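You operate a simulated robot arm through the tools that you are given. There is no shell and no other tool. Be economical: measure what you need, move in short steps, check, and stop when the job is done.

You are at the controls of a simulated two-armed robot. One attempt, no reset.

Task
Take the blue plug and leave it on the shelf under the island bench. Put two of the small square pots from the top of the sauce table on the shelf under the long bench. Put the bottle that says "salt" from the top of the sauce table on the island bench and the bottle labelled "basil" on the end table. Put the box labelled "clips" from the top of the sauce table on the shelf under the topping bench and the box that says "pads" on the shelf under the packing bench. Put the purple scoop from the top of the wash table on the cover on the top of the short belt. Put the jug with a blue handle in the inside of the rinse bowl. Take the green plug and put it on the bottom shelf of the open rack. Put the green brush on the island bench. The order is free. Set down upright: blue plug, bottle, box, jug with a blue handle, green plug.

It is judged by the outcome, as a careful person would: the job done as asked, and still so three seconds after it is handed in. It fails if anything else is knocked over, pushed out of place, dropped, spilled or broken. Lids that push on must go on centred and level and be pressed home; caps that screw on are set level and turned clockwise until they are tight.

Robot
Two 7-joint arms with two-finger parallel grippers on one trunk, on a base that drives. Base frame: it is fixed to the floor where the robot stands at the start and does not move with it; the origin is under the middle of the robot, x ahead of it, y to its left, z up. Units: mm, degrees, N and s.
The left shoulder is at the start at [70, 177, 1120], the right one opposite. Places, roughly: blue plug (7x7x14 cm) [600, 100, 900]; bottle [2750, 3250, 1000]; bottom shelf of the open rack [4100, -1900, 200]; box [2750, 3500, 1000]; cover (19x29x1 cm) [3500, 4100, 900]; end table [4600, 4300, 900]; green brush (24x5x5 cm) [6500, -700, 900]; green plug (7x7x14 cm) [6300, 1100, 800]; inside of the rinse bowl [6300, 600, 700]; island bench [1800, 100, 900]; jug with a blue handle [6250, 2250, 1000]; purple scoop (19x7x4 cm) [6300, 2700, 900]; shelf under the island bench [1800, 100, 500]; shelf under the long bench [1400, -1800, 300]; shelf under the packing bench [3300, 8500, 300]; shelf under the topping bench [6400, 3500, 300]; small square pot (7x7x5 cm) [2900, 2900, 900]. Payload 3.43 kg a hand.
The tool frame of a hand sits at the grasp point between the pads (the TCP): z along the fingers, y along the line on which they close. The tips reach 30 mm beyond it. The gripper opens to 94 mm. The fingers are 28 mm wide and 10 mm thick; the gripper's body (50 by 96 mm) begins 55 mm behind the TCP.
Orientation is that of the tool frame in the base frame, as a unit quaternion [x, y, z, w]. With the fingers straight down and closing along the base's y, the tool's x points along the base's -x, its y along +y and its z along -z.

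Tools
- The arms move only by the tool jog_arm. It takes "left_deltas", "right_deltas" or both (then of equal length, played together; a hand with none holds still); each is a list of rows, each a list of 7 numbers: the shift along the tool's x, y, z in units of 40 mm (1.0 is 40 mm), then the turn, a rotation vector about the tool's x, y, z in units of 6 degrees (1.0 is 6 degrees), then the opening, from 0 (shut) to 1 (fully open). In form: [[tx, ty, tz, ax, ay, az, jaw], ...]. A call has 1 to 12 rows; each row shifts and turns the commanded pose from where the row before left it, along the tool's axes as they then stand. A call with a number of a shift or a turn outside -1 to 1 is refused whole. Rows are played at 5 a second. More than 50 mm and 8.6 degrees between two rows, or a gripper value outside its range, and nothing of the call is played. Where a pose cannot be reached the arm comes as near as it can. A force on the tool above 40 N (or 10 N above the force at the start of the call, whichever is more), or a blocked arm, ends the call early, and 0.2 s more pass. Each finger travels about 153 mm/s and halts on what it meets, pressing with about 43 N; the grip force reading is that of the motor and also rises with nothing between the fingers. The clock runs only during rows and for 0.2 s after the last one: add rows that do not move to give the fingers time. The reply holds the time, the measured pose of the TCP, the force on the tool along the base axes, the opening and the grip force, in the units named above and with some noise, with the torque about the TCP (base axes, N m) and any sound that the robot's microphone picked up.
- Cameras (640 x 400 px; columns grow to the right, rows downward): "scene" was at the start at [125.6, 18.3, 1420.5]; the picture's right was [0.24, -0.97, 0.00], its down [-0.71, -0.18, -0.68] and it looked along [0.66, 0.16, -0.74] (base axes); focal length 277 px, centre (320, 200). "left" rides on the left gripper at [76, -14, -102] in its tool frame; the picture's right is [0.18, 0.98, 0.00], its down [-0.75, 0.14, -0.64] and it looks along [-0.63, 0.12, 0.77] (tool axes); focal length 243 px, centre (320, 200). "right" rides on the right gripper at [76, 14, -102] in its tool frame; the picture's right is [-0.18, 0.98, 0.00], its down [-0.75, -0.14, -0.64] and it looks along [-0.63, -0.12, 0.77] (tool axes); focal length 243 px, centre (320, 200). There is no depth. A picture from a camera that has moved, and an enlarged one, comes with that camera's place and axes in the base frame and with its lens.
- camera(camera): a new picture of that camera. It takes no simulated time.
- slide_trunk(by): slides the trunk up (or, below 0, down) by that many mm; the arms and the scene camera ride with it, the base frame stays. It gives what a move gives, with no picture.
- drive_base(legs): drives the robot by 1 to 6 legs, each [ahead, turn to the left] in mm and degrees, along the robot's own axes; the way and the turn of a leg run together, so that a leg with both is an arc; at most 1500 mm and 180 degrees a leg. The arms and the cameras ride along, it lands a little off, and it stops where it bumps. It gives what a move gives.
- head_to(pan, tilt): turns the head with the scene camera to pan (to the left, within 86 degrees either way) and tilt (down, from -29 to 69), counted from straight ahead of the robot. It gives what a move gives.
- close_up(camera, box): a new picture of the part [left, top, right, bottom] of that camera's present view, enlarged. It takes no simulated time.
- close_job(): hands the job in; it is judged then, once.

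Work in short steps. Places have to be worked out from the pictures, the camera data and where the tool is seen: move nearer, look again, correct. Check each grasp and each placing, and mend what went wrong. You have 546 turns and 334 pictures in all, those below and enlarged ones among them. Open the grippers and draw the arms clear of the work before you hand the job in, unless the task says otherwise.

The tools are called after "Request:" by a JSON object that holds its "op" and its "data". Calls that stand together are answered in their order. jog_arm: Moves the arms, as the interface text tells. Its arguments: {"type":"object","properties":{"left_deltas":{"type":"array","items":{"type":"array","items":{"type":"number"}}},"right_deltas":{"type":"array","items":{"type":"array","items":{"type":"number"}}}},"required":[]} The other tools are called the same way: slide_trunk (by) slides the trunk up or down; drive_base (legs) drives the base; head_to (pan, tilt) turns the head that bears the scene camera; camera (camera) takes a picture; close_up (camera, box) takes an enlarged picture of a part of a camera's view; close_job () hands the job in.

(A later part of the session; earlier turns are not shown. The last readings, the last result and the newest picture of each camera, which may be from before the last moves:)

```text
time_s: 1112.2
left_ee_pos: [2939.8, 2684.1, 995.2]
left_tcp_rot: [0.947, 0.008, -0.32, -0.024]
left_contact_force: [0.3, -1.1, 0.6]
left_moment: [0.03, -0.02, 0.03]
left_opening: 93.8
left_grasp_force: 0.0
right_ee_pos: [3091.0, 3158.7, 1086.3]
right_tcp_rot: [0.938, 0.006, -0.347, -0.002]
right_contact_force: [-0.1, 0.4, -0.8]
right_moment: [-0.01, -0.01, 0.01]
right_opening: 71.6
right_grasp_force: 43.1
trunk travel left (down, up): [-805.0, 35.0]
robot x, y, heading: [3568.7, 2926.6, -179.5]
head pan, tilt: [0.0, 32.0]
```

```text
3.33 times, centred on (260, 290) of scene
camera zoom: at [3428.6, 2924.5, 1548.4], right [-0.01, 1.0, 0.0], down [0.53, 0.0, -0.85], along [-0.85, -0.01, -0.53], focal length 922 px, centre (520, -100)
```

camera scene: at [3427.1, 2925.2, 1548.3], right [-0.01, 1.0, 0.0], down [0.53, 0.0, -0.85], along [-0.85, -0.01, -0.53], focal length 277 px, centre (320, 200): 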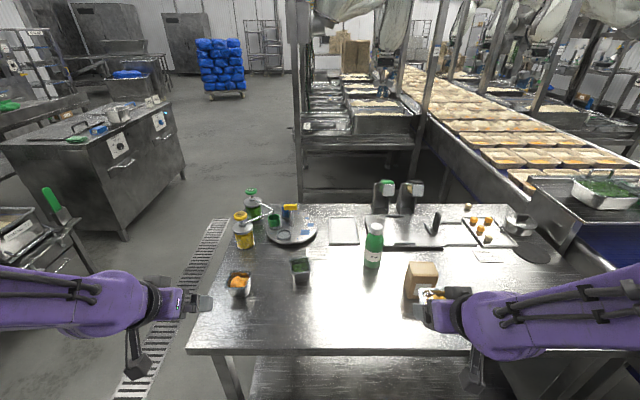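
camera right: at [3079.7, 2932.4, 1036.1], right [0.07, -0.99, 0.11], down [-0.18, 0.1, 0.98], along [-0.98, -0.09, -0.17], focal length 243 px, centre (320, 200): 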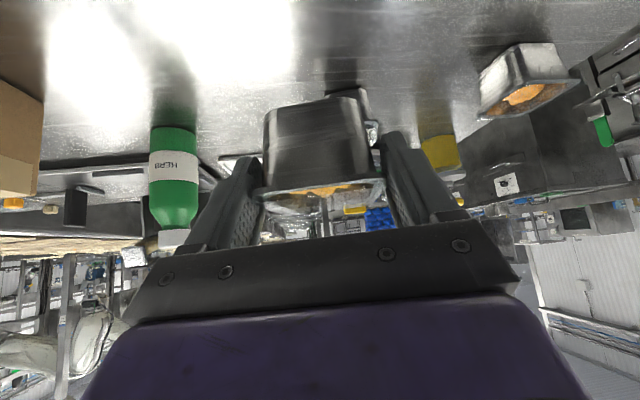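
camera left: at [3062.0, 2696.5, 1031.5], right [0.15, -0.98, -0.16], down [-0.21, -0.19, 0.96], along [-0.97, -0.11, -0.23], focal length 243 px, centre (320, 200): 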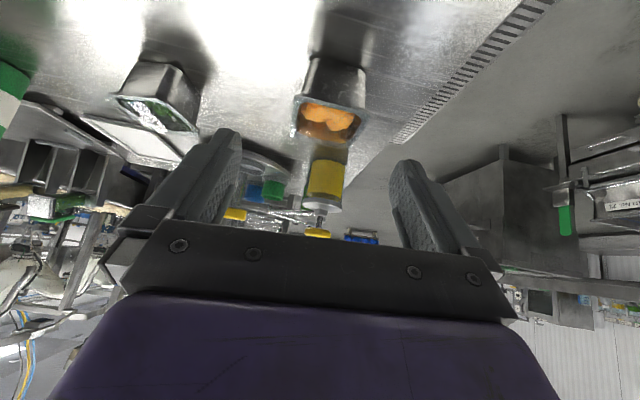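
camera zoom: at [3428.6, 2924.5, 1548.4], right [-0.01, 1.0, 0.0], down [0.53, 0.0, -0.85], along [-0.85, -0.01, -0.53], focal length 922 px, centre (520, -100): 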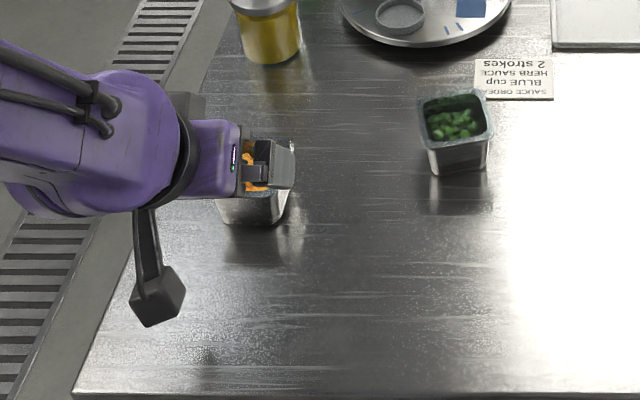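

Pot centre ≈(2876,2679). I advance 110 mm and check.

Request:
{"op": "jog_arm", "data": {"left_deltas": [[0.02, 0.12, 0.69, 0, 0, 0, 1], [0.02, 0, 0.69, 0, 0, 0, 1], [0.02, 0, 0.69, 0, 0, 0, 1], [0.02, 0, 0.66, 0, 0, 0, 1], [0, 0, 0, 0, 0, 0, 1]]}}

Request:
{"op": "camera", "data": {"camera": "left"}}

```text
time_s: 1113.4
left_ee_pos: [2874.3, 2682.8, 906.7]
left_tcp_rot: [0.948, 0.008, -0.319, -0.023]
left_contact_force: [0.3, -1.0, 0.8]
left_moment: [-0.01, 0.01, 0.0]
left_opening: 94.1
left_grasp_force: 0.1
right_ee_pos: [3091.5, 3157.5, 1085.0]
right_tcp_rot: [0.938, 0.006, -0.347, -0.002]
right_contact_force: [0.3, 1.1, -0.7]
right_moment: [0.0, -0.01, 0.0]
right_opening: 71.4
right_grasp_force: 42.9
trunk travel left (down, up): [-805.0, 35.0]
robot x, y, heading: [3570.8, 2926.8, -179.8]
head pan, tilt: [0.0, 32.0]
```

```text
73 pictures are left
camera left: at [2997.5, 2695.1, 942.6], right [0.15, -0.98, -0.16], down [-0.21, -0.19, 0.96], along [-0.97, -0.11, -0.23], focal length 243 px, centre (320, 200)
```

left: 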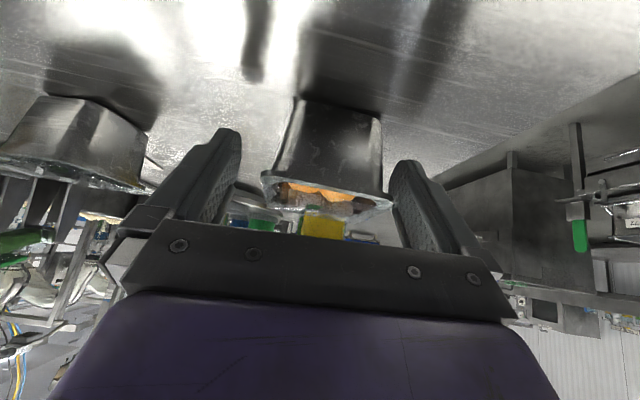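

Request:
{"op": "jog_arm", "data": {"left_deltas": [[0, 0.12, 0, 0, 0, 0, 1], [0, 0, 0, 0, 0, 0, 0.85], [0, 0, 0, 0, 0, 0, 0.65], [0, 0, 0, 0, 0, 0, 0], [0, 0, 0, 0, 0, 0, 0], [0, 0, 0, 0, 0, 0, 0]]}}

Request:
{"op": "jog_arm", "data": {"left_deltas": [[-0.15, 0, -0.2, 0, 0, 0, 0], [-0.15, 0, -0.2, 0, 0, 0, 0], [-0.3, 0, -0.4, 0, 0, 0, 0], [-0.3, 0, -0.4, 0, 0, 0, 0], [-0.3, 0, -0.4, 0, 0, 0, 0], [-0.3, 0, -0.4, 0, 0, 0, 0], [-0.3, 0, -0.4, 0, 0, 0, 0], [0, 0, 0, 0, 0, 0, 0]]}}

Request:
{"op": "camera", "data": {"camera": "left"}}

Request:
{"op": "camera", "data": {"camera": "scene"}}

```text
time_s: 1114.8
left_ee_pos: [2874.7, 2677.6, 904.6]
left_tcp_rot: [0.948, 0.008, -0.319, -0.024]
left_contact_force: [-0.2, -0.4, -0.2]
left_moment: [0.05, -0.01, -0.04]
left_opening: 71.5
left_grasp_force: 43.2
right_ee_pos: [3089.9, 3158.3, 1085.4]
right_tcp_rot: [0.938, 0.006, -0.347, -0.003]
right_contact_force: [0.6, -0.8, -2.1]
right_moment: [0.0, 0.0, 0.0]
right_opening: 71.6
right_grasp_force: 42.4
trunk travel left (down, up): [-805.0, 35.0]
robot x, y, heading: [3568.4, 2925.3, -179.6]
head pan, tilt: [0.0, 32.0]
```

```text
time_s: 1116.6
left_ee_pos: [2875.4, 2671.7, 1026.2]
left_tcp_rot: [0.948, 0.008, -0.318, -0.024]
left_contact_force: [0.0, 0.2, -1.8]
left_moment: [-0.02, -0.04, 0.0]
left_opening: 71.6
left_grasp_force: 42.8
right_ee_pos: [3089.2, 3158.4, 1084.3]
right_tcp_rot: [0.938, 0.006, -0.347, -0.002]
right_contact_force: [-0.5, -0.1, -1.7]
right_moment: [-0.01, 0.0, -0.01]
right_opening: 71.5
right_grasp_force: 43.0
trunk travel left (down, up): [-805.0, 35.0]
robot x, y, heading: [3569.5, 2928.7, -179.8]
head pan, tilt: [0.0, 32.0]
```

```text
72 pictures are left
camera left: at [2997.4, 2683.8, 1061.9], right [0.15, -0.98, -0.16], down [-0.21, -0.19, 0.96], along [-0.97, -0.11, -0.24], focal length 243 px, centre (320, 200)
```

left: 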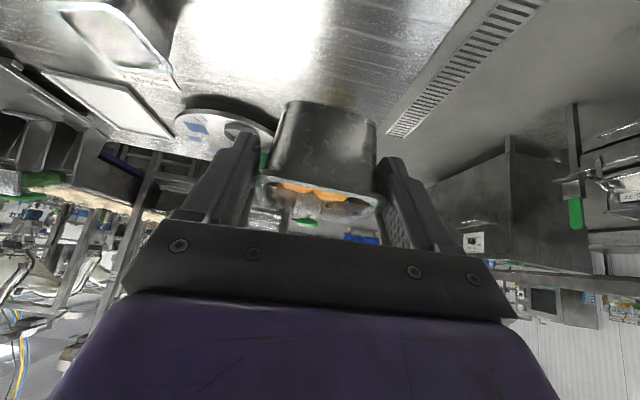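

```text
71 pictures are left
camera scene: at [3426.5, 2924.5, 1548.2], right [-0.01, 1.0, 0.0], down [0.53, 0.0, -0.85], along [-0.85, -0.01, -0.53], focal length 277 px, centre (320, 200)
```

scene: 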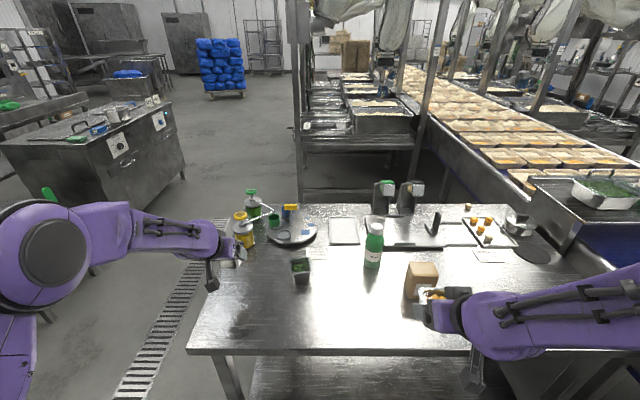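

Both pots held level. I retract the left hand and begin the drive to the long bench.

Request:
{"op": "jog_arm", "data": {"left_deltas": [[0.4, 0, -0.75, 0, 0, 0, 0], [0.4, 0, -0.75, 0, 0, 0, 0], [0.4, 0, -0.75, 0, 0, 0, 0], [0.4, 0, -0.75, 0, 0, 0, 0], [0.4, 0, -0.75, 0, 0, 0, 0], [0.4, 0, -0.7, 0, 0, 0, 0], [0, 0, 0, 0, 0, 0, 0]]}}

Request:
{"op": "drive_base", "data": {"legs": [[-200, 0], [0, 90], [900, 0], [0, -90], [1500, 0], [1500, 0]]}}

Request:
{"op": "drive_base", "data": {"legs": [[1190, 0], [0, 90], [1400, 0], [1400, 0], [0, 90]]}}

Request:
{"op": "camera", "data": {"camera": "scene"}}

```text
time_s: 1118.2
left_ee_pos: [3059.3, 2666.2, 1110.0]
left_tcp_rot: [0.948, 0.008, -0.318, -0.024]
left_contact_force: [0.6, -0.5, -1.7]
left_moment: [0.02, -0.01, -0.01]
left_opening: 71.4
left_grasp_force: 43.0
right_ee_pos: [3088.8, 3157.9, 1084.5]
right_tcp_rot: [0.938, 0.005, -0.346, -0.003]
right_contact_force: [-0.6, 0.6, -1.9]
right_moment: [0.01, 0.0, -0.01]
right_opening: 71.6
right_grasp_force: 43.1
trunk travel left (down, up): [-805.0, 35.0]
robot x, y, heading: [3571.0, 2928.0, -179.6]
head pan, tilt: [0.0, 32.0]
```

```text
time_s: 1145.8
left_ee_pos: [287.9, 1697.7, 1109.0]
left_tcp_rot: [0.948, 0.015, -0.318, -0.021]
left_contact_force: [-0.2, -0.1, -2.5]
left_moment: [0.05, -0.02, -0.01]
left_opening: 71.0
left_grasp_force: 42.5
right_ee_pos: [311.1, 2189.5, 1084.9]
right_tcp_rot: [0.938, 0.012, -0.347, 0.001]
right_contact_force: [0.5, 0.0, -1.8]
right_moment: [0.02, -0.03, -0.05]
right_opening: 70.3
right_grasp_force: 43.2
trunk travel left (down, up): [-805.0, 35.0]
robot x, y, heading: [790.0, 1965.2, -178.7]
head pan, tilt: [0.0, 32.0]
```

```text
time_s: 1172.7
left_ee_pos: [160.3, -575.0, 1108.8]
left_tcp_rot: [-0.026, 0.947, -0.018, 0.319]
left_contact_force: [0.8, 0.6, -1.5]
left_moment: [-0.01, 0.0, -0.01]
left_opening: 70.6
left_grasp_force: 42.9
right_ee_pos: [149.5, -1066.4, 1081.9]
right_tcp_rot: [-0.024, 0.938, 0.005, 0.347]
right_contact_force: [0.8, 0.3, -2.0]
right_moment: [0.01, 0.02, -0.01]
right_opening: 69.6
right_grasp_force: 43.3
trunk travel left (down, up): [-805.0, 35.0]
robot x, y, heading: [-336.4, -854.0, 2.6]
head pan, tilt: [0.0, 32.0]
```

```text
70 pictures are left
camera scene: at [-200.1, -848.7, 1548.3], right [0.05, -1.0, 0.0], down [-0.53, -0.02, -0.85], along [0.85, 0.04, -0.53], focal length 277 px, centre (320, 200)
```

scene: 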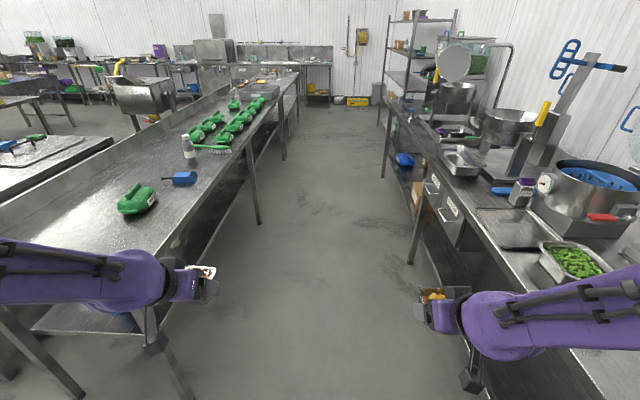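

I drive east to x≈1050 and turn to face the long bench.

Request:
{"op": "drive_base", "data": {"legs": [[1390, 0], [0, -92.6]]}}

Request:
{"op": "head_to", "data": {"pan": 0, "tilt": 40}}

Request:
{"op": "camera", "data": {"camera": "scene"}}

```text
time_s: 1183.5
left_ee_pos: [1298.0, -1299.4, 1109.8]
left_tcp_rot: [0.665, 0.675, -0.242, 0.208]
left_contact_force: [-0.2, 0.0, -0.8]
left_moment: [0.05, 0.0, 0.0]
left_opening: 70.8
left_grasp_force: 43.3
right_ee_pos: [806.1, -1267.3, 1083.9]
right_tcp_rot: [0.66, 0.666, -0.248, 0.244]
right_contact_force: [0.0, 0.0, -1.0]
right_moment: [0.08, 0.01, 0.04]
right_opening: 68.9
right_grasp_force: 42.4
trunk travel left (down, up): [-805.0, 35.0]
robot x, y, heading: [1042.1, -788.3, -89.6]
head pan, tilt: [0.0, 32.0]
```

```text
time_s: 1184.2
left_ee_pos: [1298.4, -1299.6, 1109.4]
left_tcp_rot: [0.665, 0.675, -0.243, 0.208]
left_contact_force: [-0.3, -0.3, -1.0]
left_moment: [0.06, -0.01, 0.01]
left_opening: 70.6
left_grasp_force: 42.7
right_ee_pos: [806.7, -1267.8, 1085.0]
right_tcp_rot: [0.66, 0.667, -0.246, 0.243]
right_contact_force: [1.1, -0.7, -1.6]
right_moment: [0.03, 0.0, -0.01]
right_opening: 69.0
right_grasp_force: 43.2
trunk travel left (down, up): [-805.0, 35.0]
robot x, y, heading: [1040.0, -786.6, -89.6]
head pan, tilt: [0.0, 40.0]
```

```text
69 pictures are left
camera scene: at [1038.0, -925.6, 1536.1], right [-1.0, -0.01, 0.0], down [0.0, 0.64, -0.77], along [0.0, -0.77, -0.64], focal length 277 px, centre (320, 200)
```

scene: 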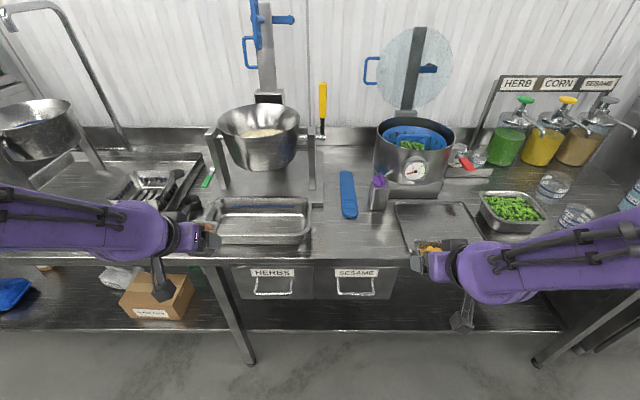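

Drawer bottoms are at z≈680, shelf 290. I back up 150 mm, extend both arms, lower the trunk 650, then drive in with both pots together.

Request:
{"op": "drive_base", "data": {"legs": [[-150, 0]]}}

Request:
{"op": "jog_arm", "data": {"left_deltas": [[-0.61, 0, 0.78, 0, 0, 0, 0], [-0.61, 0, 0.78, 0, 0, 0, 0], [-0.61, 0, 0.78, 0, 0, 0, 0], [-0.61, 0, 0.78, 0, 0, 0, 0], [-0.61, 0, 0.78, 0, 0, 0, 0], [-0.61, 0, 0.78, 0, 0, 0, 0], [0, 0, 0, 0, 0, 0, 0]], "right_deltas": [[-0.73, 0, 0.82, 0, 0, 0, 0], [-0.73, 0, 0.82, 0, 0, 0, 0], [-0.73, 0, 0.82, 0, 0, 0, 0], [-0.73, 0, 0.82, 0, 0, 0, 0], [-0.73, 0, 0.82, 0, 0, 0, 0], [-0.73, 0, 0.82, 0, 0, 0, 0], [0, 0, 0, 0, 0, 0, 0]]}}

Request:
{"op": "slide_trunk", "data": {"by": -400}}

Request:
{"op": "slide_trunk", "data": {"by": -240}}

Request:
{"op": "camera", "data": {"camera": "scene"}}

```text
time_s: 1185.6
left_ee_pos: [1298.0, -1147.3, 1108.6]
left_tcp_rot: [0.664, 0.676, -0.242, 0.208]
left_contact_force: [0.2, -1.0, -1.7]
left_moment: [0.03, -0.03, 0.01]
left_opening: 70.8
left_grasp_force: 43.0
right_ee_pos: [806.2, -1118.4, 1083.8]
right_tcp_rot: [0.66, 0.667, -0.246, 0.243]
right_contact_force: [-0.6, -0.1, -2.0]
right_moment: [0.05, -0.02, 0.0]
right_opening: 69.1
right_grasp_force: 42.7
trunk travel left (down, up): [-805.0, 35.0]
robot x, y, heading: [1039.3, -637.8, -89.6]
head pan, tilt: [0.0, 40.0]
```

```text
time_s: 1187.2
left_ee_pos: [1294.8, -1376.1, 1049.7]
left_tcp_rot: [0.664, 0.676, -0.242, 0.208]
left_contact_force: [0.8, 1.0, -2.5]
left_moment: [0.03, -0.03, -0.02]
left_opening: 70.6
left_grasp_force: 42.4
right_ee_pos: [807.9, -1376.0, 1050.9]
right_tcp_rot: [0.659, 0.667, -0.247, 0.244]
right_contact_force: [-0.4, -0.7, -1.3]
right_moment: [0.03, 0.03, -0.02]
right_opening: 68.8
right_grasp_force: 43.0
trunk travel left (down, up): [-805.0, 35.0]
robot x, y, heading: [1039.4, -636.7, -89.7]
head pan, tilt: [0.0, 40.0]
```

```text
time_s: 1189.0
left_ee_pos: [1291.7, -1361.2, 918.5]
left_tcp_rot: [0.663, 0.67, -0.254, 0.217]
left_contact_force: [-0.1, 30.1, 23.2]
left_moment: [-0.94, 0.56, -0.73]
left_opening: 70.2
left_grasp_force: 43.4
right_ee_pos: [806.7, -1360.2, 918.6]
right_tcp_rot: [0.656, 0.664, -0.256, 0.25]
right_contact_force: [-2.2, 41.9, 25.1]
right_moment: [-0.91, -0.21, 0.17]
right_opening: 68.0
right_grasp_force: 42.6
trunk travel left (down, up): [-652.0, 188.0]
robot x, y, heading: [1037.2, -637.0, -89.8]
head pan, tilt: [0.0, 40.0]
stopped: the force on the tool passed its limit (the readings are from after the stop); the commanded pose is now the measured one
```

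```text
time_s: 1190.0
left_ee_pos: [1292.4, -1370.5, 787.4]
left_tcp_rot: [0.674, 0.677, -0.222, 0.194]
left_contact_force: [-1.9, 69.5, -11.4]
left_moment: [1.5, -0.26, -0.97]
left_opening: 71.5
left_grasp_force: 43.4
right_ee_pos: [808.8, -1371.9, 789.2]
right_tcp_rot: [0.66, 0.678, -0.231, 0.225]
right_contact_force: [2.2, 42.1, -13.8]
right_moment: [-0.39, 0.36, 1.15]
right_opening: 69.7
right_grasp_force: 43.0
trunk travel left (down, up): [-572.0, 268.0]
robot x, y, heading: [1040.2, -630.8, -89.4]
head pan, tilt: [0.0, 40.0]
stopped: the force on the tool passed its limit (the readings are from after the stop); the commanded pose is now the measured one
```

```text
68 pictures are left
camera scene: at [1036.3, -757.9, 1301.8], right [-1.0, -0.01, 0.0], down [0.0, 0.64, -0.77], along [0.01, -0.77, -0.64], focal length 277 px, centre (320, 200)
```

scene: 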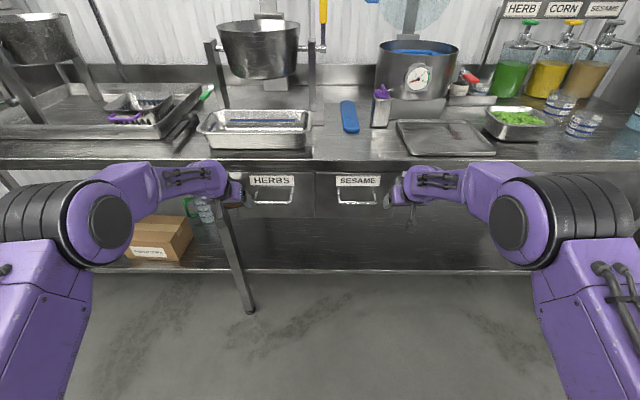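

The pots met the bench's front edge during lowering. I back the robot off at once and check both pots.

Request:
{"op": "drive_base", "data": {"legs": [[-100, 0]]}}

Request:
{"op": "camera", "data": {"camera": "left"}}

Request:
{"op": "camera", "data": {"camera": "right"}}

Request:
{"op": "close_up", "data": {"camera": "scene", "box": [150, 60, 520, 280]}}

```text
time_s: 1191.2
left_ee_pos: [1292.3, -1285.7, 797.9]
left_tcp_rot: [0.67, 0.676, -0.233, 0.2]
left_contact_force: [-0.1, 1.0, -1.2]
left_moment: [0.03, 0.0, 0.0]
left_opening: 70.5
left_grasp_force: 42.5
right_ee_pos: [806.8, -1282.9, 795.2]
right_tcp_rot: [0.662, 0.674, -0.234, 0.229]
right_contact_force: [0.0, 0.0, -0.9]
right_moment: [0.08, 0.0, 0.0]
right_opening: 69.6
right_grasp_force: 43.1
trunk travel left (down, up): [-572.0, 268.0]
robot x, y, heading: [1037.9, -534.7, -89.5]
head pan, tilt: [0.0, 40.0]
```

```text
67 pictures are left
camera left: at [1280.2, -1162.6, 838.3], right [0.98, 0.14, -0.15], down [0.18, -0.24, 0.95], along [0.1, -0.96, -0.26], focal length 243 px, centre (320, 200)
```

left: 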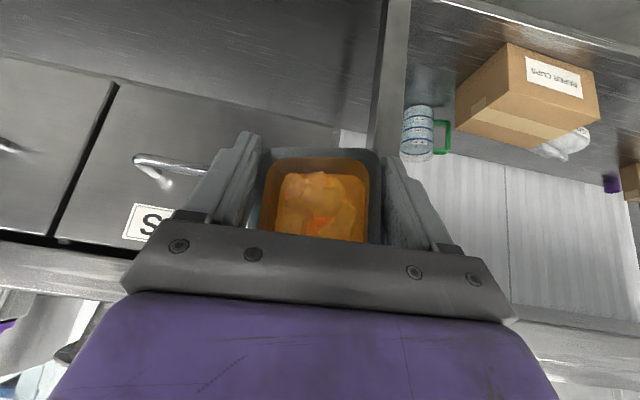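

```text
66 pictures are left
camera right: at [820.5, -1157.6, 829.6], right [0.99, -0.13, 0.1], down [-0.13, -0.19, 0.97], along [-0.11, -0.97, -0.21], focal length 243 px, centre (320, 200)
```

right: 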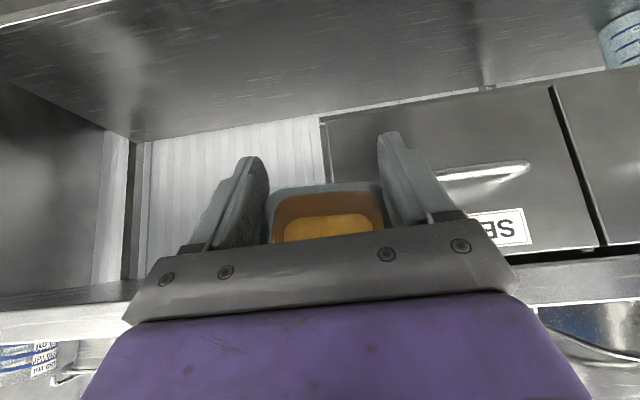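

```text
1.73 times, centred on (335, 170) of scene
camera zoom: at [1037.0, -671.7, 1303.1], right [-1.0, -0.01, 0.0], down [0.0, 0.64, -0.77], along [0.0, -0.77, -0.64], focal length 479 px, centre (294, 252)
```

zoom: 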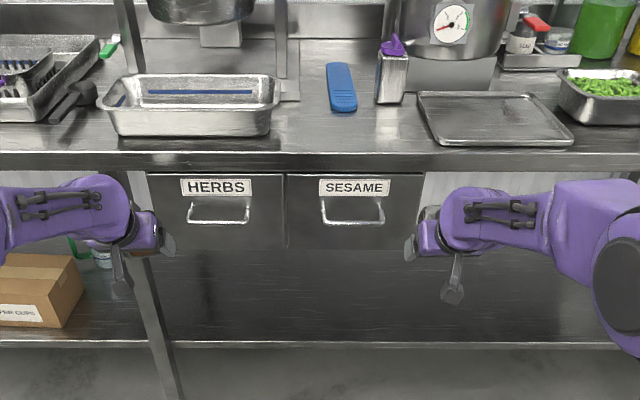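

Both pots are still held with their contents but have tipped in the grip. I raise the trunk and rotate both hands back (pointing down and beyond) to bring the pots upright again.

Request:
{"op": "slide_trunk", "data": {"by": 260}}

Request:
{"op": "jog_arm", "data": {"left_deltas": [[0.3, 0, 0, 0, 1, 0, 0], [0.3, 0, 0, 0, 1, 0, 0], [0.3, 0, 0, 0, 1, 0, 0], [0.3, 0, 0, 0, 1, 0, 0], [0.3, 0, 0, 0, 1, 0, 0], [0.3, 0, 0, 0, 1, 0, 0], [0.3, 0, 0, 0, 1, 0, 0], [0, 0, 0, 0, 0, 0, 0]], "right_deltas": [[0.3, 0, 0, 0, 1, 0, 0], [0.3, 0, 0, 0, 1, 0, 0], [0.3, 0, 0, 0, 1, 0, 0], [0.3, 0, 0, 0, 1, 0, 0], [0.3, 0, 0, 0, 1, 0, 0], [0.3, 0, 0, 0, 1, 0, 0], [0.3, 0, 0, 0, 1, 0, 0], [0, 0, 0, 0, 0, 0, 0]]}}

Request:
{"op": "camera", "data": {"camera": "left"}}

Request:
{"op": "camera", "data": {"camera": "scene"}}

```text
time_s: 1193.9
left_ee_pos: [1291.8, -1285.3, 1058.3]
left_tcp_rot: [0.67, 0.676, -0.232, 0.199]
left_contact_force: [0.5, -0.1, -2.1]
left_moment: [0.02, 0.03, 0.01]
left_opening: 70.3
left_grasp_force: 42.7
right_ee_pos: [806.0, -1283.0, 1054.8]
right_tcp_rot: [0.662, 0.674, -0.236, 0.229]
right_contact_force: [-0.4, 0.4, -1.5]
right_moment: [0.02, 0.02, -0.04]
right_opening: 69.7
right_grasp_force: 43.2
trunk travel left (down, up): [-832.0, 8.0]
robot x, y, heading: [1035.7, -536.9, -89.7]
head pan, tilt: [0.0, 40.0]
```

```text
time_s: 1195.7
left_ee_pos: [1291.8, -1206.1, 1032.8]
left_tcp_rot: [0.709, 0.703, 0.025, -0.056]
left_contact_force: [0.9, -0.4, -1.4]
left_moment: [0.03, -0.01, 0.02]
left_opening: 70.2
left_grasp_force: 43.3
right_ee_pos: [805.8, -1205.9, 1027.3]
right_tcp_rot: [0.702, 0.711, 0.018, -0.028]
right_contact_force: [1.6, 0.4, -1.6]
right_moment: [0.05, -0.01, 0.02]
right_opening: 69.4
right_grasp_force: 42.9
trunk travel left (down, up): [-832.0, 8.0]
robot x, y, heading: [1037.3, -539.5, -89.7]
head pan, tilt: [0.0, 40.0]
```

```text
64 pictures are left
camera left: at [1282.1, -1142.4, 1143.8], right [0.98, 0.18, -0.03], down [0.16, -0.82, 0.55], along [0.08, -0.54, -0.84], focal length 243 px, centre (320, 200)
```

left: 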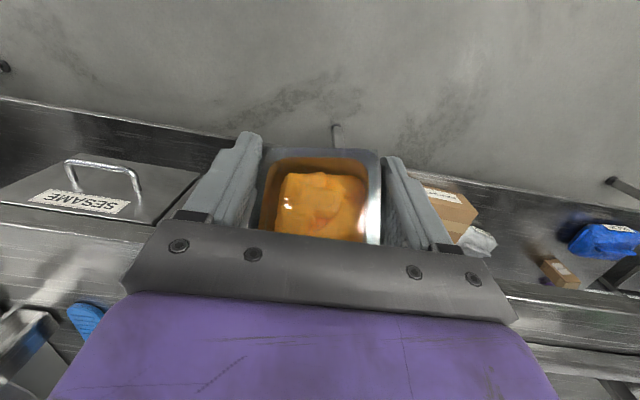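

```text
63 pictures are left
camera scene: at [1036.7, -672.8, 1563.0], right [-1.0, -0.01, 0.0], down [0.0, 0.64, -0.77], along [0.0, -0.77, -0.64], focal length 277 px, centre (320, 200)
```

scene: 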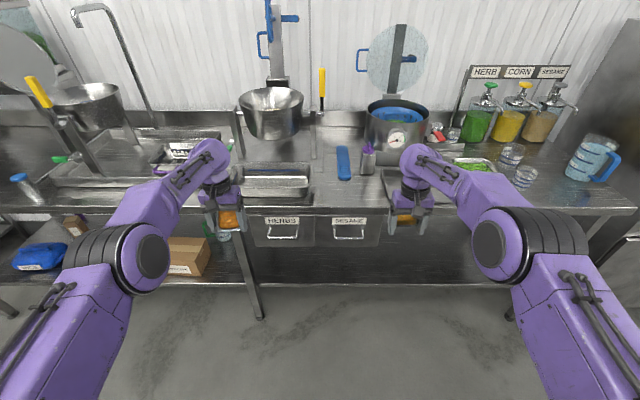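

Request:
{"op": "close_up", "data": {"camera": "scene", "box": [180, 140, 280, 250]}}

Request:
{"op": "close_up", "data": {"camera": "scene", "box": [360, 140, 460, 250]}}

```text
3.64 times, centred on (230, 195) of scene
camera zoom: at [1036.7, -672.8, 1563.0], right [-1.0, -0.01, 0.0], down [0.0, 0.64, -0.77], along [0.0, -0.77, -0.64], focal length 1006 px, centre (647, 218)
```

zoom: 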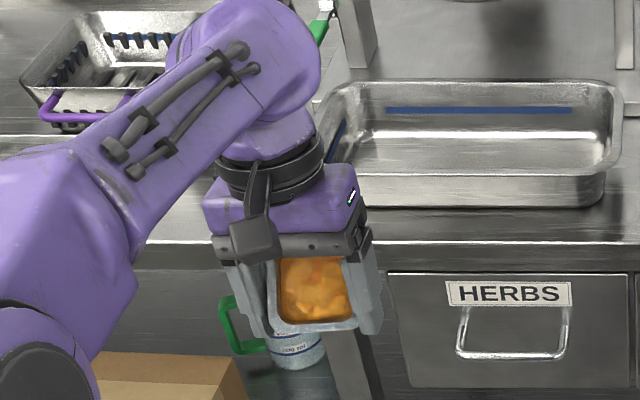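

```text
3.64 times, centred on (410, 195) of scene
camera zoom: at [1036.7, -672.8, 1563.0], right [-1.0, -0.01, 0.0], down [0.0, 0.64, -0.77], along [0.0, -0.77, -0.64], focal length 1006 px, centre (-7, 218)
```

zoom: 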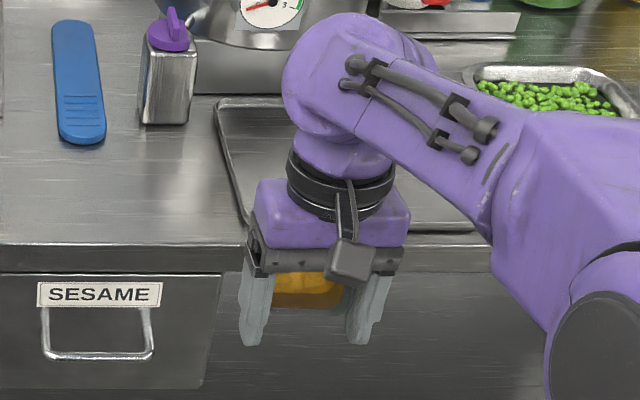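

The right pot is nearly upright; the left still leans ~34° toward me. I rotate the left hand another 30°.

Request:
{"op": "jog_arm", "data": {"left_deltas": [[0.2, 0, 0, 0, 1, 0, 0], [0.2, 0, 0, 0, 1, 0, 0], [0.2, 0, 0, 0, 1, 0, 0], [0.2, 0, 0, 0, 1, 0, 0], [0.2, 0, 0, 0, 1, 0, 0], [0, 0, 0, 0, 0.4, 0, 0], [0, 0, 0, 0, 0, 0, 0]]}}

Request:
{"op": "close_up", "data": {"camera": "scene", "box": [180, 150, 300, 290]}}

Request:
{"op": "camera", "data": {"camera": "right"}}

```text
time_s: 1197.3
left_ee_pos: [1349.5, -1114.5, 1027.2]
left_tcp_rot: [0.68, 0.666, 0.202, -0.231]
left_contact_force: [0.4, 0.5, -1.2]
left_moment: [0.05, -0.03, 0.0]
left_opening: 70.2
left_grasp_force: 42.9
left hand out of reach, approached as far as the arm can: row 1, 2, 3, 4, 5, 6
right_ee_pos: [806.1, -1205.3, 1026.8]
right_tcp_rot: [0.702, 0.711, 0.018, -0.027]
right_contact_force: [0.7, -0.5, -2.2]
right_moment: [0.07, -0.01, -0.05]
right_opening: 69.7
right_grasp_force: 43.3
trunk travel left (down, up): [-832.0, 8.0]
robot x, y, heading: [1034.5, -532.5, -89.8]
head pan, tilt: [0.0, 40.0]
```

```text
2.86 times, centred on (240, 220) of scene
camera zoom: at [1036.7, -673.1, 1562.9], right [-1.0, -0.01, 0.0], down [0.0, 0.64, -0.77], along [0.0, -0.77, -0.64], focal length 790 px, centre (549, 143)
```

zoom: 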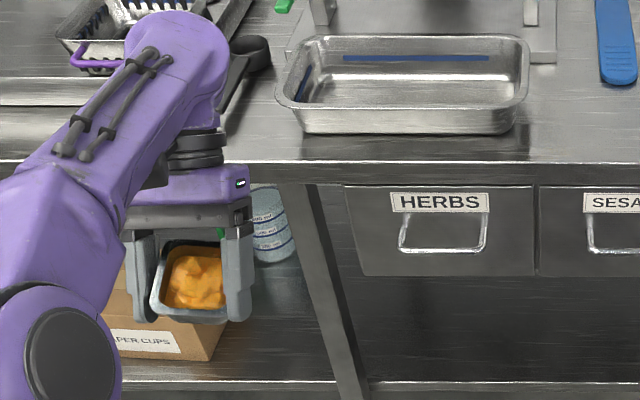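

```text
59 pictures are left
camera right: at [820.5, -1135.3, 1134.3], right [0.98, -0.17, -0.03], down [-0.12, -0.8, 0.59], along [-0.12, -0.58, -0.8], focal length 243 px, centre (320, 200)
```

right: 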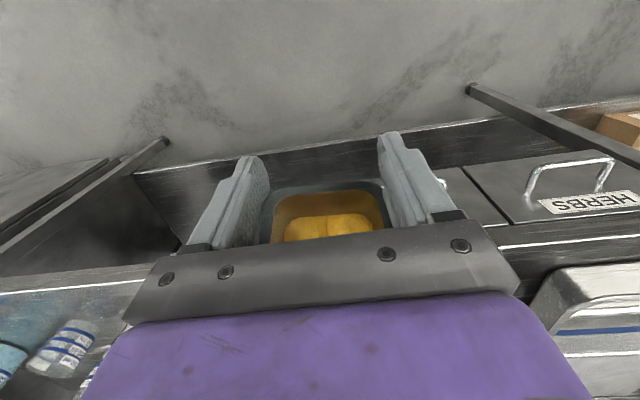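

Both pots lean in the grip (left ~20° now, right ~50°). I'll set them on free spots of the island, let them settle flat, and regrip. I reposition to face the island at x≈890.

Request:
{"op": "drive_base", "data": {"legs": [[70, 0], [0, -90], [145, 0], [0, -90]]}}

Request:
{"op": "jog_arm", "data": {"right_deltas": [[0.2, 0, -0.2, 0, 1, 0, 0], [0.2, 0, -0.2, 0, 1, 0, 0], [0.2, 0, -0.2, 0, 1, 0, 0], [0.2, 0, -0.2, 0, 1, 0, 0], [0.2, 0, -0.2, 0, 1, 0, 0], [0, 0, 0, 0, 0.5, 0, 0], [0, 0, 0, 0, 0, 0, 0]]}}

Request:
{"op": "head_to", "data": {"pan": 0, "tilt": 42}}

Request:
{"op": "camera", "data": {"camera": "scene"}}

```text
time_s: 1198.8
left_ee_pos: [1336.1, -1202.9, 1026.2]
left_tcp_rot: [0.69, 0.657, 0.201, -0.228]
left_contact_force: [-0.4, -0.5, -1.6]
left_moment: [0.07, -0.01, 0.03]
left_opening: 70.1
left_grasp_force: 43.0
right_ee_pos: [787.5, -1267.6, 1030.7]
right_tcp_rot: [0.711, 0.702, 0.015, -0.025]
right_contact_force: [0.4, -0.1, -2.2]
right_moment: [0.11, 0.0, -0.02]
right_opening: 69.7
right_grasp_force: 43.2
trunk travel left (down, up): [-832.0, 8.0]
robot x, y, heading: [1037.7, -606.8, -91.4]
head pan, tilt: [0.0, 40.0]
stopped in leg 2: the robot was blocked; the commanded pose is now the measured one
```

```text
time_s: 1200.4
left_ee_pos: [1335.1, -1194.3, 1030.7]
left_tcp_rot: [0.691, 0.658, 0.2, -0.225]
left_contact_force: [1.0, -0.5, -2.2]
left_moment: [0.07, 0.03, 0.0]
left_opening: 69.9
left_grasp_force: 42.7
right_ee_pos: [769.4, -1203.8, 1077.5]
right_tcp_rot: [0.691, 0.677, 0.177, -0.183]
right_contact_force: [-0.5, -0.4, -0.9]
right_moment: [0.08, -0.02, 0.0]
right_opening: 69.5
right_grasp_force: 42.9
right hand out of reach, approached as far as the arm can: row 3, 4, 5, 6
trunk travel left (down, up): [-832.0, 8.0]
robot x, y, heading: [1037.3, -604.0, -91.2]
head pan, tilt: [0.0, 40.0]
```

```text
time_s: 1201.0
left_ee_pos: [1335.0, -1195.7, 1030.5]
left_tcp_rot: [0.69, 0.658, 0.2, -0.224]
left_contact_force: [-0.2, 0.1, -2.1]
left_moment: [0.03, 0.0, 0.02]
left_opening: 70.0
left_grasp_force: 42.8
right_ee_pos: [770.0, -1205.8, 1075.0]
right_tcp_rot: [0.69, 0.678, 0.175, -0.184]
right_contact_force: [-0.1, -0.3, -2.2]
right_moment: [0.03, 0.01, -0.03]
right_opening: 69.4
right_grasp_force: 43.2
trunk travel left (down, up): [-832.0, 8.0]
robot x, y, heading: [1037.4, -606.7, -91.3]
head pan, tilt: [0.0, 42.0]
```

```text
58 pictures are left
camera scene: at [1033.8, -742.2, 1560.0], right [-1.0, 0.02, 0.0], down [0.01, 0.67, -0.74], along [-0.02, -0.74, -0.67], focal length 277 px, centre (320, 200)
```

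scene: 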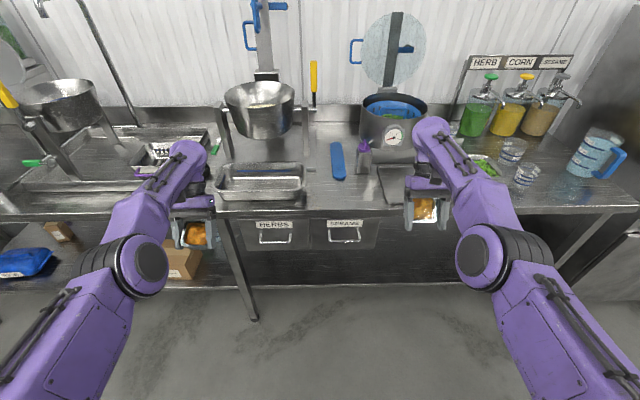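

Rotation was blocked — the base is too close to the island. I move 150 mm forward first and then turn.

Request:
{"op": "drive_base", "data": {"legs": [[150, 0], [0, -90]]}}

```text
time_s: 1206.2
left_ee_pos: [443.6, -1047.8, 1031.2]
left_tcp_rot: [0.953, -0.027, 0.3, -0.018]
left_contact_force: [0.2, 1.0, 0.1]
left_moment: [0.01, -0.05, -0.04]
left_opening: 69.7
left_grasp_force: 42.8
right_ee_pos: [439.3, -481.6, 1077.2]
right_tcp_rot: [0.967, -0.013, 0.254, -0.005]
right_contact_force: [0.2, -0.2, -0.5]
right_moment: [-0.02, -0.05, 0.01]
right_opening: 69.3
right_grasp_force: 42.7
trunk travel left (down, up): [-832.0, 8.0]
robot x, y, heading: [1034.1, -757.2, 178.4]
head pan, tilt: [0.0, 42.0]
```

Now I go around to the island's free west end: drive west, north, then face +x at y≈150.

Request:
{"op": "drive_base", "data": {"legs": [[1500, 0], [0, -88.4], [850, 0], [0, -90], [300, 0]]}}

Request:
{"op": "camera", "data": {"camera": "scene"}}

```text
time_s: 1227.0
left_ee_pos: [421.8, 439.5, 1033.1]
left_tcp_rot: [0.017, 0.954, -0.02, -0.3]
left_contact_force: [0.1, 0.2, -0.7]
left_moment: [0.0, 0.01, 0.02]
left_opening: 69.4
left_grasp_force: 42.7
right_ee_pos: [438.8, -125.7, 1077.4]
right_tcp_rot: [0.003, 0.967, -0.007, -0.254]
right_contact_force: [0.1, 0.5, -1.9]
right_moment: [-0.05, 0.09, 0.0]
right_opening: 69.6
right_grasp_force: 42.9
trunk travel left (down, up): [-832.0, 8.0]
robot x, y, heading: [-164.0, 134.6, -0.4]
head pan, tilt: [0.0, 42.0]
```

```text
57 pictures are left
camera scene: at [-29.9, 133.1, 1560.1], right [-0.01, -1.0, 0.0], down [-0.67, 0.01, -0.74], along [0.74, -0.01, -0.67], focal length 277 px, centre (320, 200)
```

scene: 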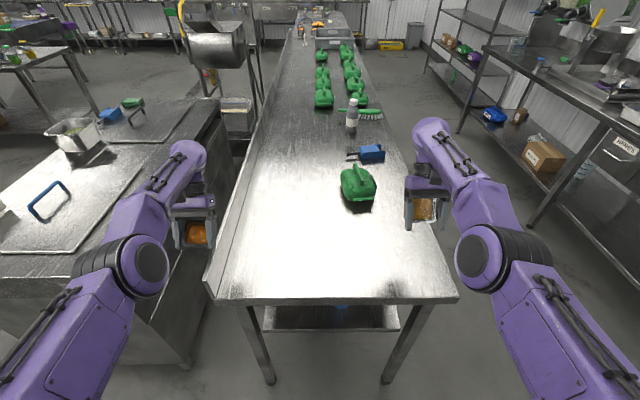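

Request:
{"op": "close_up", "data": {"camera": "scene", "box": [380, 160, 480, 260]}}

```text
4.00 times, centred on (430, 210) of scene
camera zoom: at [-29.9, 133.1, 1560.1], right [-0.01, -1.0, 0.0], down [-0.67, 0.01, -0.74], along [0.74, -0.01, -0.67], focal length 1107 px, centre (-120, 160)
```

zoom: 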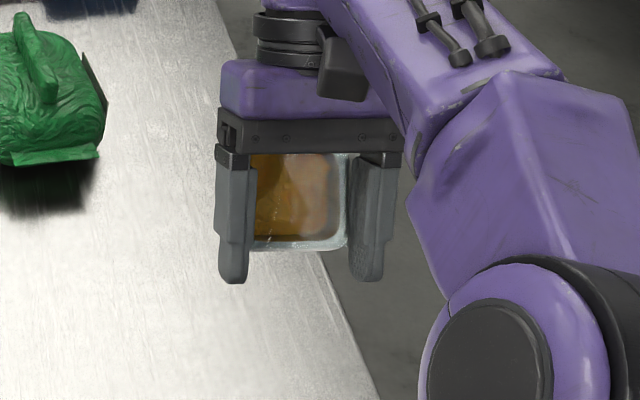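

The right pot's opening faces me (~45° tilt). I try to rotate the right hand further back while lowering it.

Request:
{"op": "jog_arm", "data": {"right_deltas": [[-0.5, 0, 0.3, 0, 0.8, 0, 0], [-0.5, 0, 0.3, 0, 0.8, 0, 0], [-0.5, 0, 0.3, 0, 0.8, 0, 0], [-0.3, 0, 0.3, 0, 0.8, 0, 0], [-0.3, 0, 0.3, 0, 0.8, 0, 0], [0, 0, 0, 0, 0, 0, 0]], "left_deltas": [[-0.5, 0, 0, 0, 0.8, 0, 0], [-0.5, 0, 0, 0, 0.8, 0, 0], [-0.5, 0, 0, 0, 0.8, 0, 0], [-0.3, 0, 0, 0, 0.8, 0, 0], [-0.3, 0, 0, 0, 0.8, 0, 0], [0, 0, 0, 0, 0, 0, 0]]}}

Request:
{"op": "camera", "data": {"camera": "scene"}}

```text
time_s: 1228.4
left_ee_pos: [411.7, 452.6, 1011.9]
left_tcp_rot: [0.018, 0.947, -0.02, -0.319]
left_contact_force: [0.8, 0.2, -1.2]
left_moment: [-0.01, 0.05, -0.01]
left_opening: 69.3
left_grasp_force: 43.0
left hand out of reach, approached as far as the arm can: row 1, 2, 3, 4, 5
right_ee_pos: [406.3, -153.3, 1011.4]
right_tcp_rot: [0.004, 0.942, -0.006, -0.335]
right_contact_force: [-1.1, -0.1, -1.3]
right_moment: [0.0, 0.09, 0.02]
right_opening: 69.7
right_grasp_force: 42.9
right hand out of reach, approached as far as the arm can: row 1, 2, 3, 4, 5
trunk travel left (down, up): [-832.0, 8.0]
robot x, y, heading: [-159.1, 134.5, -0.3]
head pan, tilt: [0.0, 42.0]
```

```text
55 pictures are left
camera scene: at [-28.4, 133.4, 1560.0], right [-0.01, -1.0, 0.0], down [-0.67, 0.01, -0.74], along [0.74, -0.01, -0.67], focal length 277 px, centre (320, 200)
```

scene: 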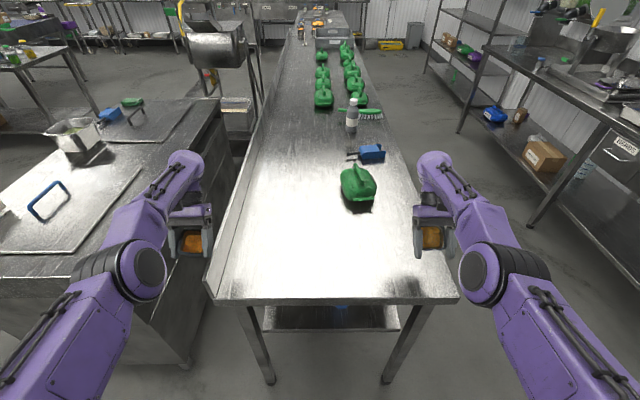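

Tilt is now under 45°, so on release the pot will settle flat. I drive 80 mm forward and lower the trunk toward contact.

Request:
{"op": "drive_base", "data": {"legs": [[80, 0]]}}

Request:
{"op": "slide_trunk", "data": {"by": -75}}

Request:
{"op": "slide_trunk", "data": {"by": -8}}

Request:
{"op": "close_up", "data": {"camera": "scene", "box": [390, 170, 490, 270]}}

```text
time_s: 1229.5
left_ee_pos: [495.0, 453.4, 1014.3]
left_tcp_rot: [0.017, 0.948, -0.02, -0.316]
left_contact_force: [-0.9, 0.6, -0.6]
left_moment: [-0.01, 0.0, -0.02]
left_opening: 69.3
left_grasp_force: 42.6
right_ee_pos: [489.4, -155.3, 1012.2]
right_tcp_rot: [0.004, 0.944, -0.007, -0.331]
right_contact_force: [-0.4, 0.5, -2.3]
right_moment: [0.02, 0.07, -0.01]
right_opening: 69.4
right_grasp_force: 43.4
trunk travel left (down, up): [-832.0, 8.0]
robot x, y, heading: [-81.6, 133.5, -0.3]
head pan, tilt: [0.0, 42.0]
```

```text
time_s: 1230.0
left_ee_pos: [496.2, 452.2, 1001.0]
left_tcp_rot: [0.02, 0.95, -0.02, -0.31]
left_contact_force: [0.7, -1.1, 0.2]
left_moment: [0.03, 0.0, -0.04]
left_opening: 69.6
left_grasp_force: 43.2
right_ee_pos: [488.4, -155.2, 992.1]
right_tcp_rot: [0.002, 0.943, -0.007, -0.332]
right_contact_force: [0.6, 0.1, -2.2]
right_moment: [0.0, 0.03, 0.02]
right_opening: 69.2
right_grasp_force: 42.7
trunk travel left (down, up): [-812.0, 28.0]
robot x, y, heading: [-82.6, 135.1, -0.6]
head pan, tilt: [0.0, 42.0]
stopped: the force on the tool passed its limit (the readings are from after the stop); the commanded pose is now the measured one
```

```text
time_s: 1230.5
left_ee_pos: [497.0, 453.1, 1000.3]
left_tcp_rot: [0.021, 0.953, -0.02, -0.303]
left_contact_force: [-3.3, -4.6, 16.5]
left_moment: [-0.79, 0.25, -0.13]
left_opening: 69.4
left_grasp_force: 43.2
right_ee_pos: [486.0, -156.0, 986.1]
right_tcp_rot: [0.002, 0.944, -0.006, -0.331]
right_contact_force: [1.0, 0.3, -2.0]
right_moment: [0.02, 0.07, -0.01]
right_opening: 69.5
right_grasp_force: 43.2
trunk travel left (down, up): [-805.0, 35.0]
robot x, y, heading: [-84.1, 132.6, -0.3]
head pan, tilt: [0.0, 42.0]
stopped: the force on the tool passed its limit (the readings are from after the stop); the commanded pose is now the measured one
```

```text
4.00 times, centred on (440, 220) of scene
camera zoom: at [48.8, 131.2, 1533.0], right [-0.01, -1.0, 0.0], down [-0.67, 0.01, -0.74], along [0.74, 0.0, -0.67], focal length 1107 px, centre (-160, 120)
```

zoom: 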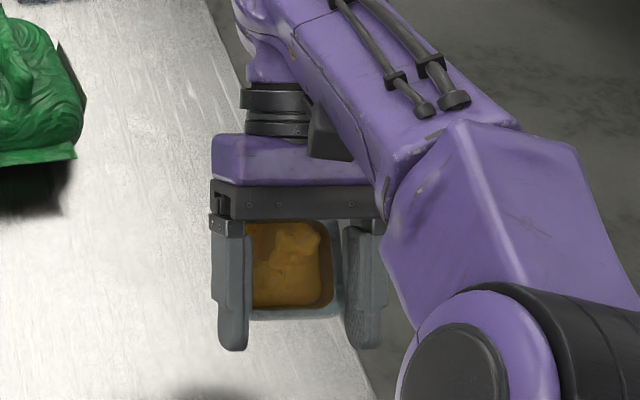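

The left hand is touching the island's raised lip. I raise, then shift the robot 185 mm to the right so the left pot comes over the bench and the right one hangs outside.

Request:
{"op": "slide_trunk", "data": {"by": 34}}

Request:
{"op": "drive_base", "data": {"legs": [[-170, 0], [0, -90], [185, 0], [0, 90], [150, 0]]}}

Request:
{"op": "camera", "data": {"camera": "scene"}}

```text
time_s: 1231.3
left_ee_pos: [497.8, 455.6, 1031.9]
left_tcp_rot: [0.02, 0.951, -0.02, -0.307]
left_contact_force: [-0.1, 1.0, -2.1]
left_moment: [-0.01, 0.08, 0.0]
left_opening: 69.6
left_grasp_force: 42.7
right_ee_pos: [488.4, -154.9, 1020.5]
right_tcp_rot: [0.003, 0.943, -0.007, -0.332]
right_contact_force: [-0.5, 0.9, -1.0]
right_moment: [0.01, 0.09, 0.0]
right_opening: 69.6
right_grasp_force: 42.7
trunk travel left (down, up): [-839.0, 1.0]
robot x, y, heading: [-78.7, 131.0, -0.5]
head pan, tilt: [0.0, 42.0]
```

```text
time_s: 1232.5
left_ee_pos: [422.6, 457.4, 1025.5]
left_tcp_rot: [0.021, 0.95, -0.02, -0.312]
left_contact_force: [0.2, 0.1, -1.2]
left_moment: [-0.05, 0.04, 0.01]
left_opening: 69.3
left_grasp_force: 42.9
right_ee_pos: [411.4, -156.2, 1013.7]
right_tcp_rot: [0.002, 0.941, -0.006, -0.339]
right_contact_force: [0.1, 0.4, -1.7]
right_moment: [0.02, 0.07, 0.0]
right_opening: 69.4
right_grasp_force: 42.6
trunk travel left (down, up): [-839.0, 1.0]
robot x, y, heading: [-184.5, 136.2, -0.4]
head pan, tilt: [0.0, 42.0]
stopped in leg 1: the robot was blocked; the commanded pose is now the measured one
```

```text
53 pictures are left
camera scene: at [-13.1, 133.3, 1566.7], right [-0.01, -1.0, 0.0], down [-0.69, 0.01, -0.73], along [0.73, -0.01, -0.69], focal length 277 px, centre (320, 200)
```

scene: 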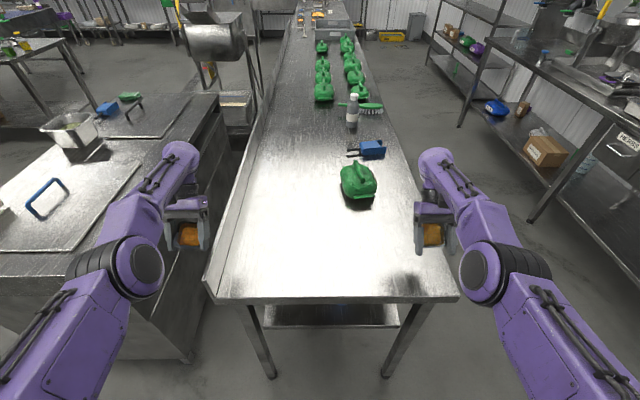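

The reverse was blocked; I look at the left arm near the side table.

Request:
{"op": "close_up", "data": {"camera": "scene", "box": [60, 140, 280, 320]}}

Request:
{"op": "camera", "data": {"camera": "left"}}

```text
2.22 times, centred on (170, 230) of scene
camera zoom: at [-13.1, 133.3, 1566.7], right [-0.01, -1.0, 0.0], down [-0.69, 0.01, -0.73], along [0.73, -0.01, -0.69], focal length 615 px, centre (653, 133)
```

zoom: 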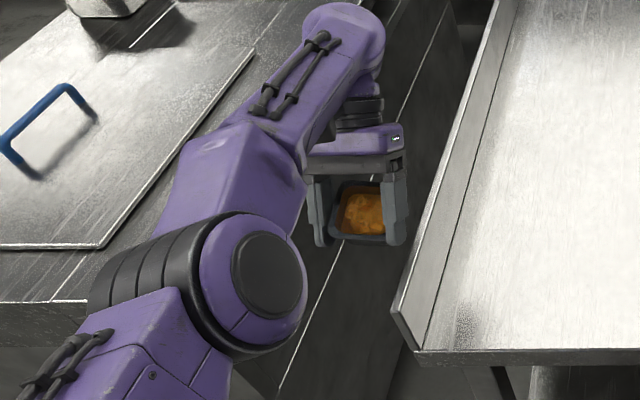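

```text
51 pictures are left
camera left: at [421.0, 450.2, 1154.0], right [-0.12, 0.99, 0.06], down [0.99, 0.12, 0.06], along [0.06, 0.07, -1.0], focal length 243 px, centre (320, 200)
```

left: 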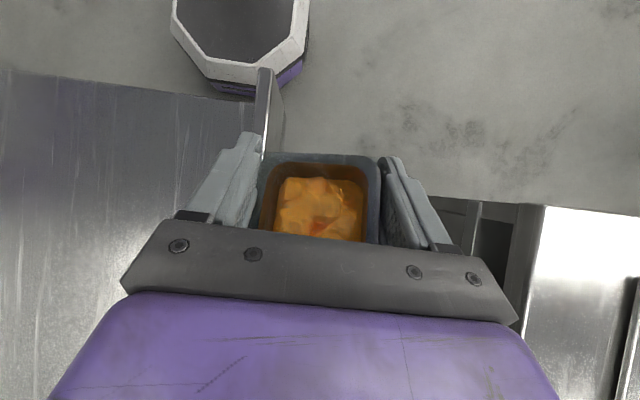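

The left pot is actually within ~10° of upright now. I retry the repositioning drive in smaller legs.

Request:
{"op": "drive_base", "data": {"legs": [[-60, 0]]}}

Request:
{"op": "drive_base", "data": {"legs": [[0, -90], [185, 0], [0, 90]]}}

```text
time_s: 1233.5
left_ee_pos: [350.4, 456.1, 1025.5]
left_tcp_rot: [0.022, 0.949, -0.02, -0.313]
left_contact_force: [-0.2, 0.3, -2.6]
left_moment: [-0.01, 0.09, 0.01]
left_opening: 69.2
left_grasp_force: 43.2
right_ee_pos: [339.7, -154.7, 1014.0]
right_tcp_rot: [0.003, 0.941, -0.007, -0.337]
right_contact_force: [-0.1, -0.2, -1.6]
right_moment: [-0.01, 0.14, -0.01]
right_opening: 69.3
right_grasp_force: 42.6
trunk travel left (down, up): [-839.0, 1.0]
robot x, y, heading: [-240.6, 137.8, -0.4]
head pan, tilt: [0.0, 42.0]
```

```text
time_s: 1242.6
left_ee_pos: [334.7, 271.4, 1035.1]
left_tcp_rot: [0.022, 0.952, -0.02, -0.305]
left_contact_force: [0.0, -0.2, -1.4]
left_moment: [-0.01, 0.06, 0.02]
left_opening: 69.2
left_grasp_force: 43.7
right_ee_pos: [321.8, -340.5, 1021.7]
right_tcp_rot: [0.004, 0.944, -0.007, -0.33]
right_contact_force: [0.2, -0.6, -2.1]
right_moment: [0.0, 0.06, -0.01]
right_opening: 69.6
right_grasp_force: 43.2
trunk travel left (down, up): [-839.0, 1.0]
robot x, y, heading: [-246.4, -49.3, -0.7]
head pan, tilt: [0.0, 42.0]
```

Now I drive forward 165 mm and lower toward the bench with the left pot.

Request:
{"op": "drive_base", "data": {"legs": [[165, 0]]}}

Request:
{"op": "slide_trunk", "data": {"by": -95}}

Request:
{"op": "close_up", "data": {"camera": "scene", "box": [130, 120, 290, 280]}}

```text
time_s: 1244.1
left_ee_pos: [497.8, 270.5, 1035.0]
left_tcp_rot: [0.023, 0.953, -0.02, -0.303]
left_contact_force: [-0.5, 0.5, -2.5]
left_moment: [-0.03, 0.01, 0.0]
left_opening: 69.1
left_grasp_force: 43.0
right_ee_pos: [485.0, -342.7, 1024.4]
right_tcp_rot: [0.004, 0.944, -0.006, -0.329]
right_contact_force: [-0.4, 0.4, -1.4]
right_moment: [0.02, 0.03, -0.02]
right_opening: 69.8
right_grasp_force: 43.1
trunk travel left (down, up): [-839.0, 1.0]
robot x, y, heading: [-79.4, -52.5, -0.7]
head pan, tilt: [0.0, 42.0]
```

```text
time_s: 1245.4
left_ee_pos: [499.9, 268.8, 939.7]
left_tcp_rot: [0.022, 0.952, -0.02, -0.304]
left_contact_force: [-0.4, 0.9, 6.8]
left_moment: [-0.14, -0.02, 0.02]
left_opening: 69.3
left_grasp_force: 43.1
right_ee_pos: [486.3, -342.9, 926.9]
right_tcp_rot: [0.004, 0.944, -0.006, -0.33]
right_contact_force: [-1.1, 0.0, -2.8]
right_moment: [-0.03, 0.06, 0.0]
right_opening: 69.3
right_grasp_force: 43.1
trunk travel left (down, up): [-744.0, 96.0]
robot x, y, heading: [-81.7, -54.5, -0.7]
head pan, tilt: [0.0, 42.0]
```

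```text
2.50 times, centred on (210, 200) of scene
camera zoom: at [50.8, -53.4, 1472.1], right [-0.01, -1.0, 0.0], down [-0.67, 0.01, -0.74], along [0.74, -0.01, -0.67], focal length 692 px, centre (595, 200)
```

zoom: 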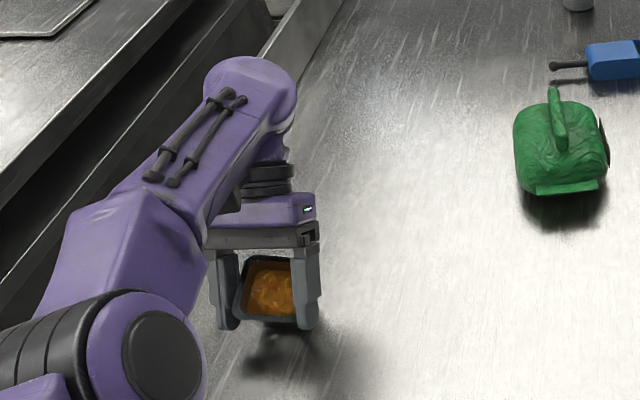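

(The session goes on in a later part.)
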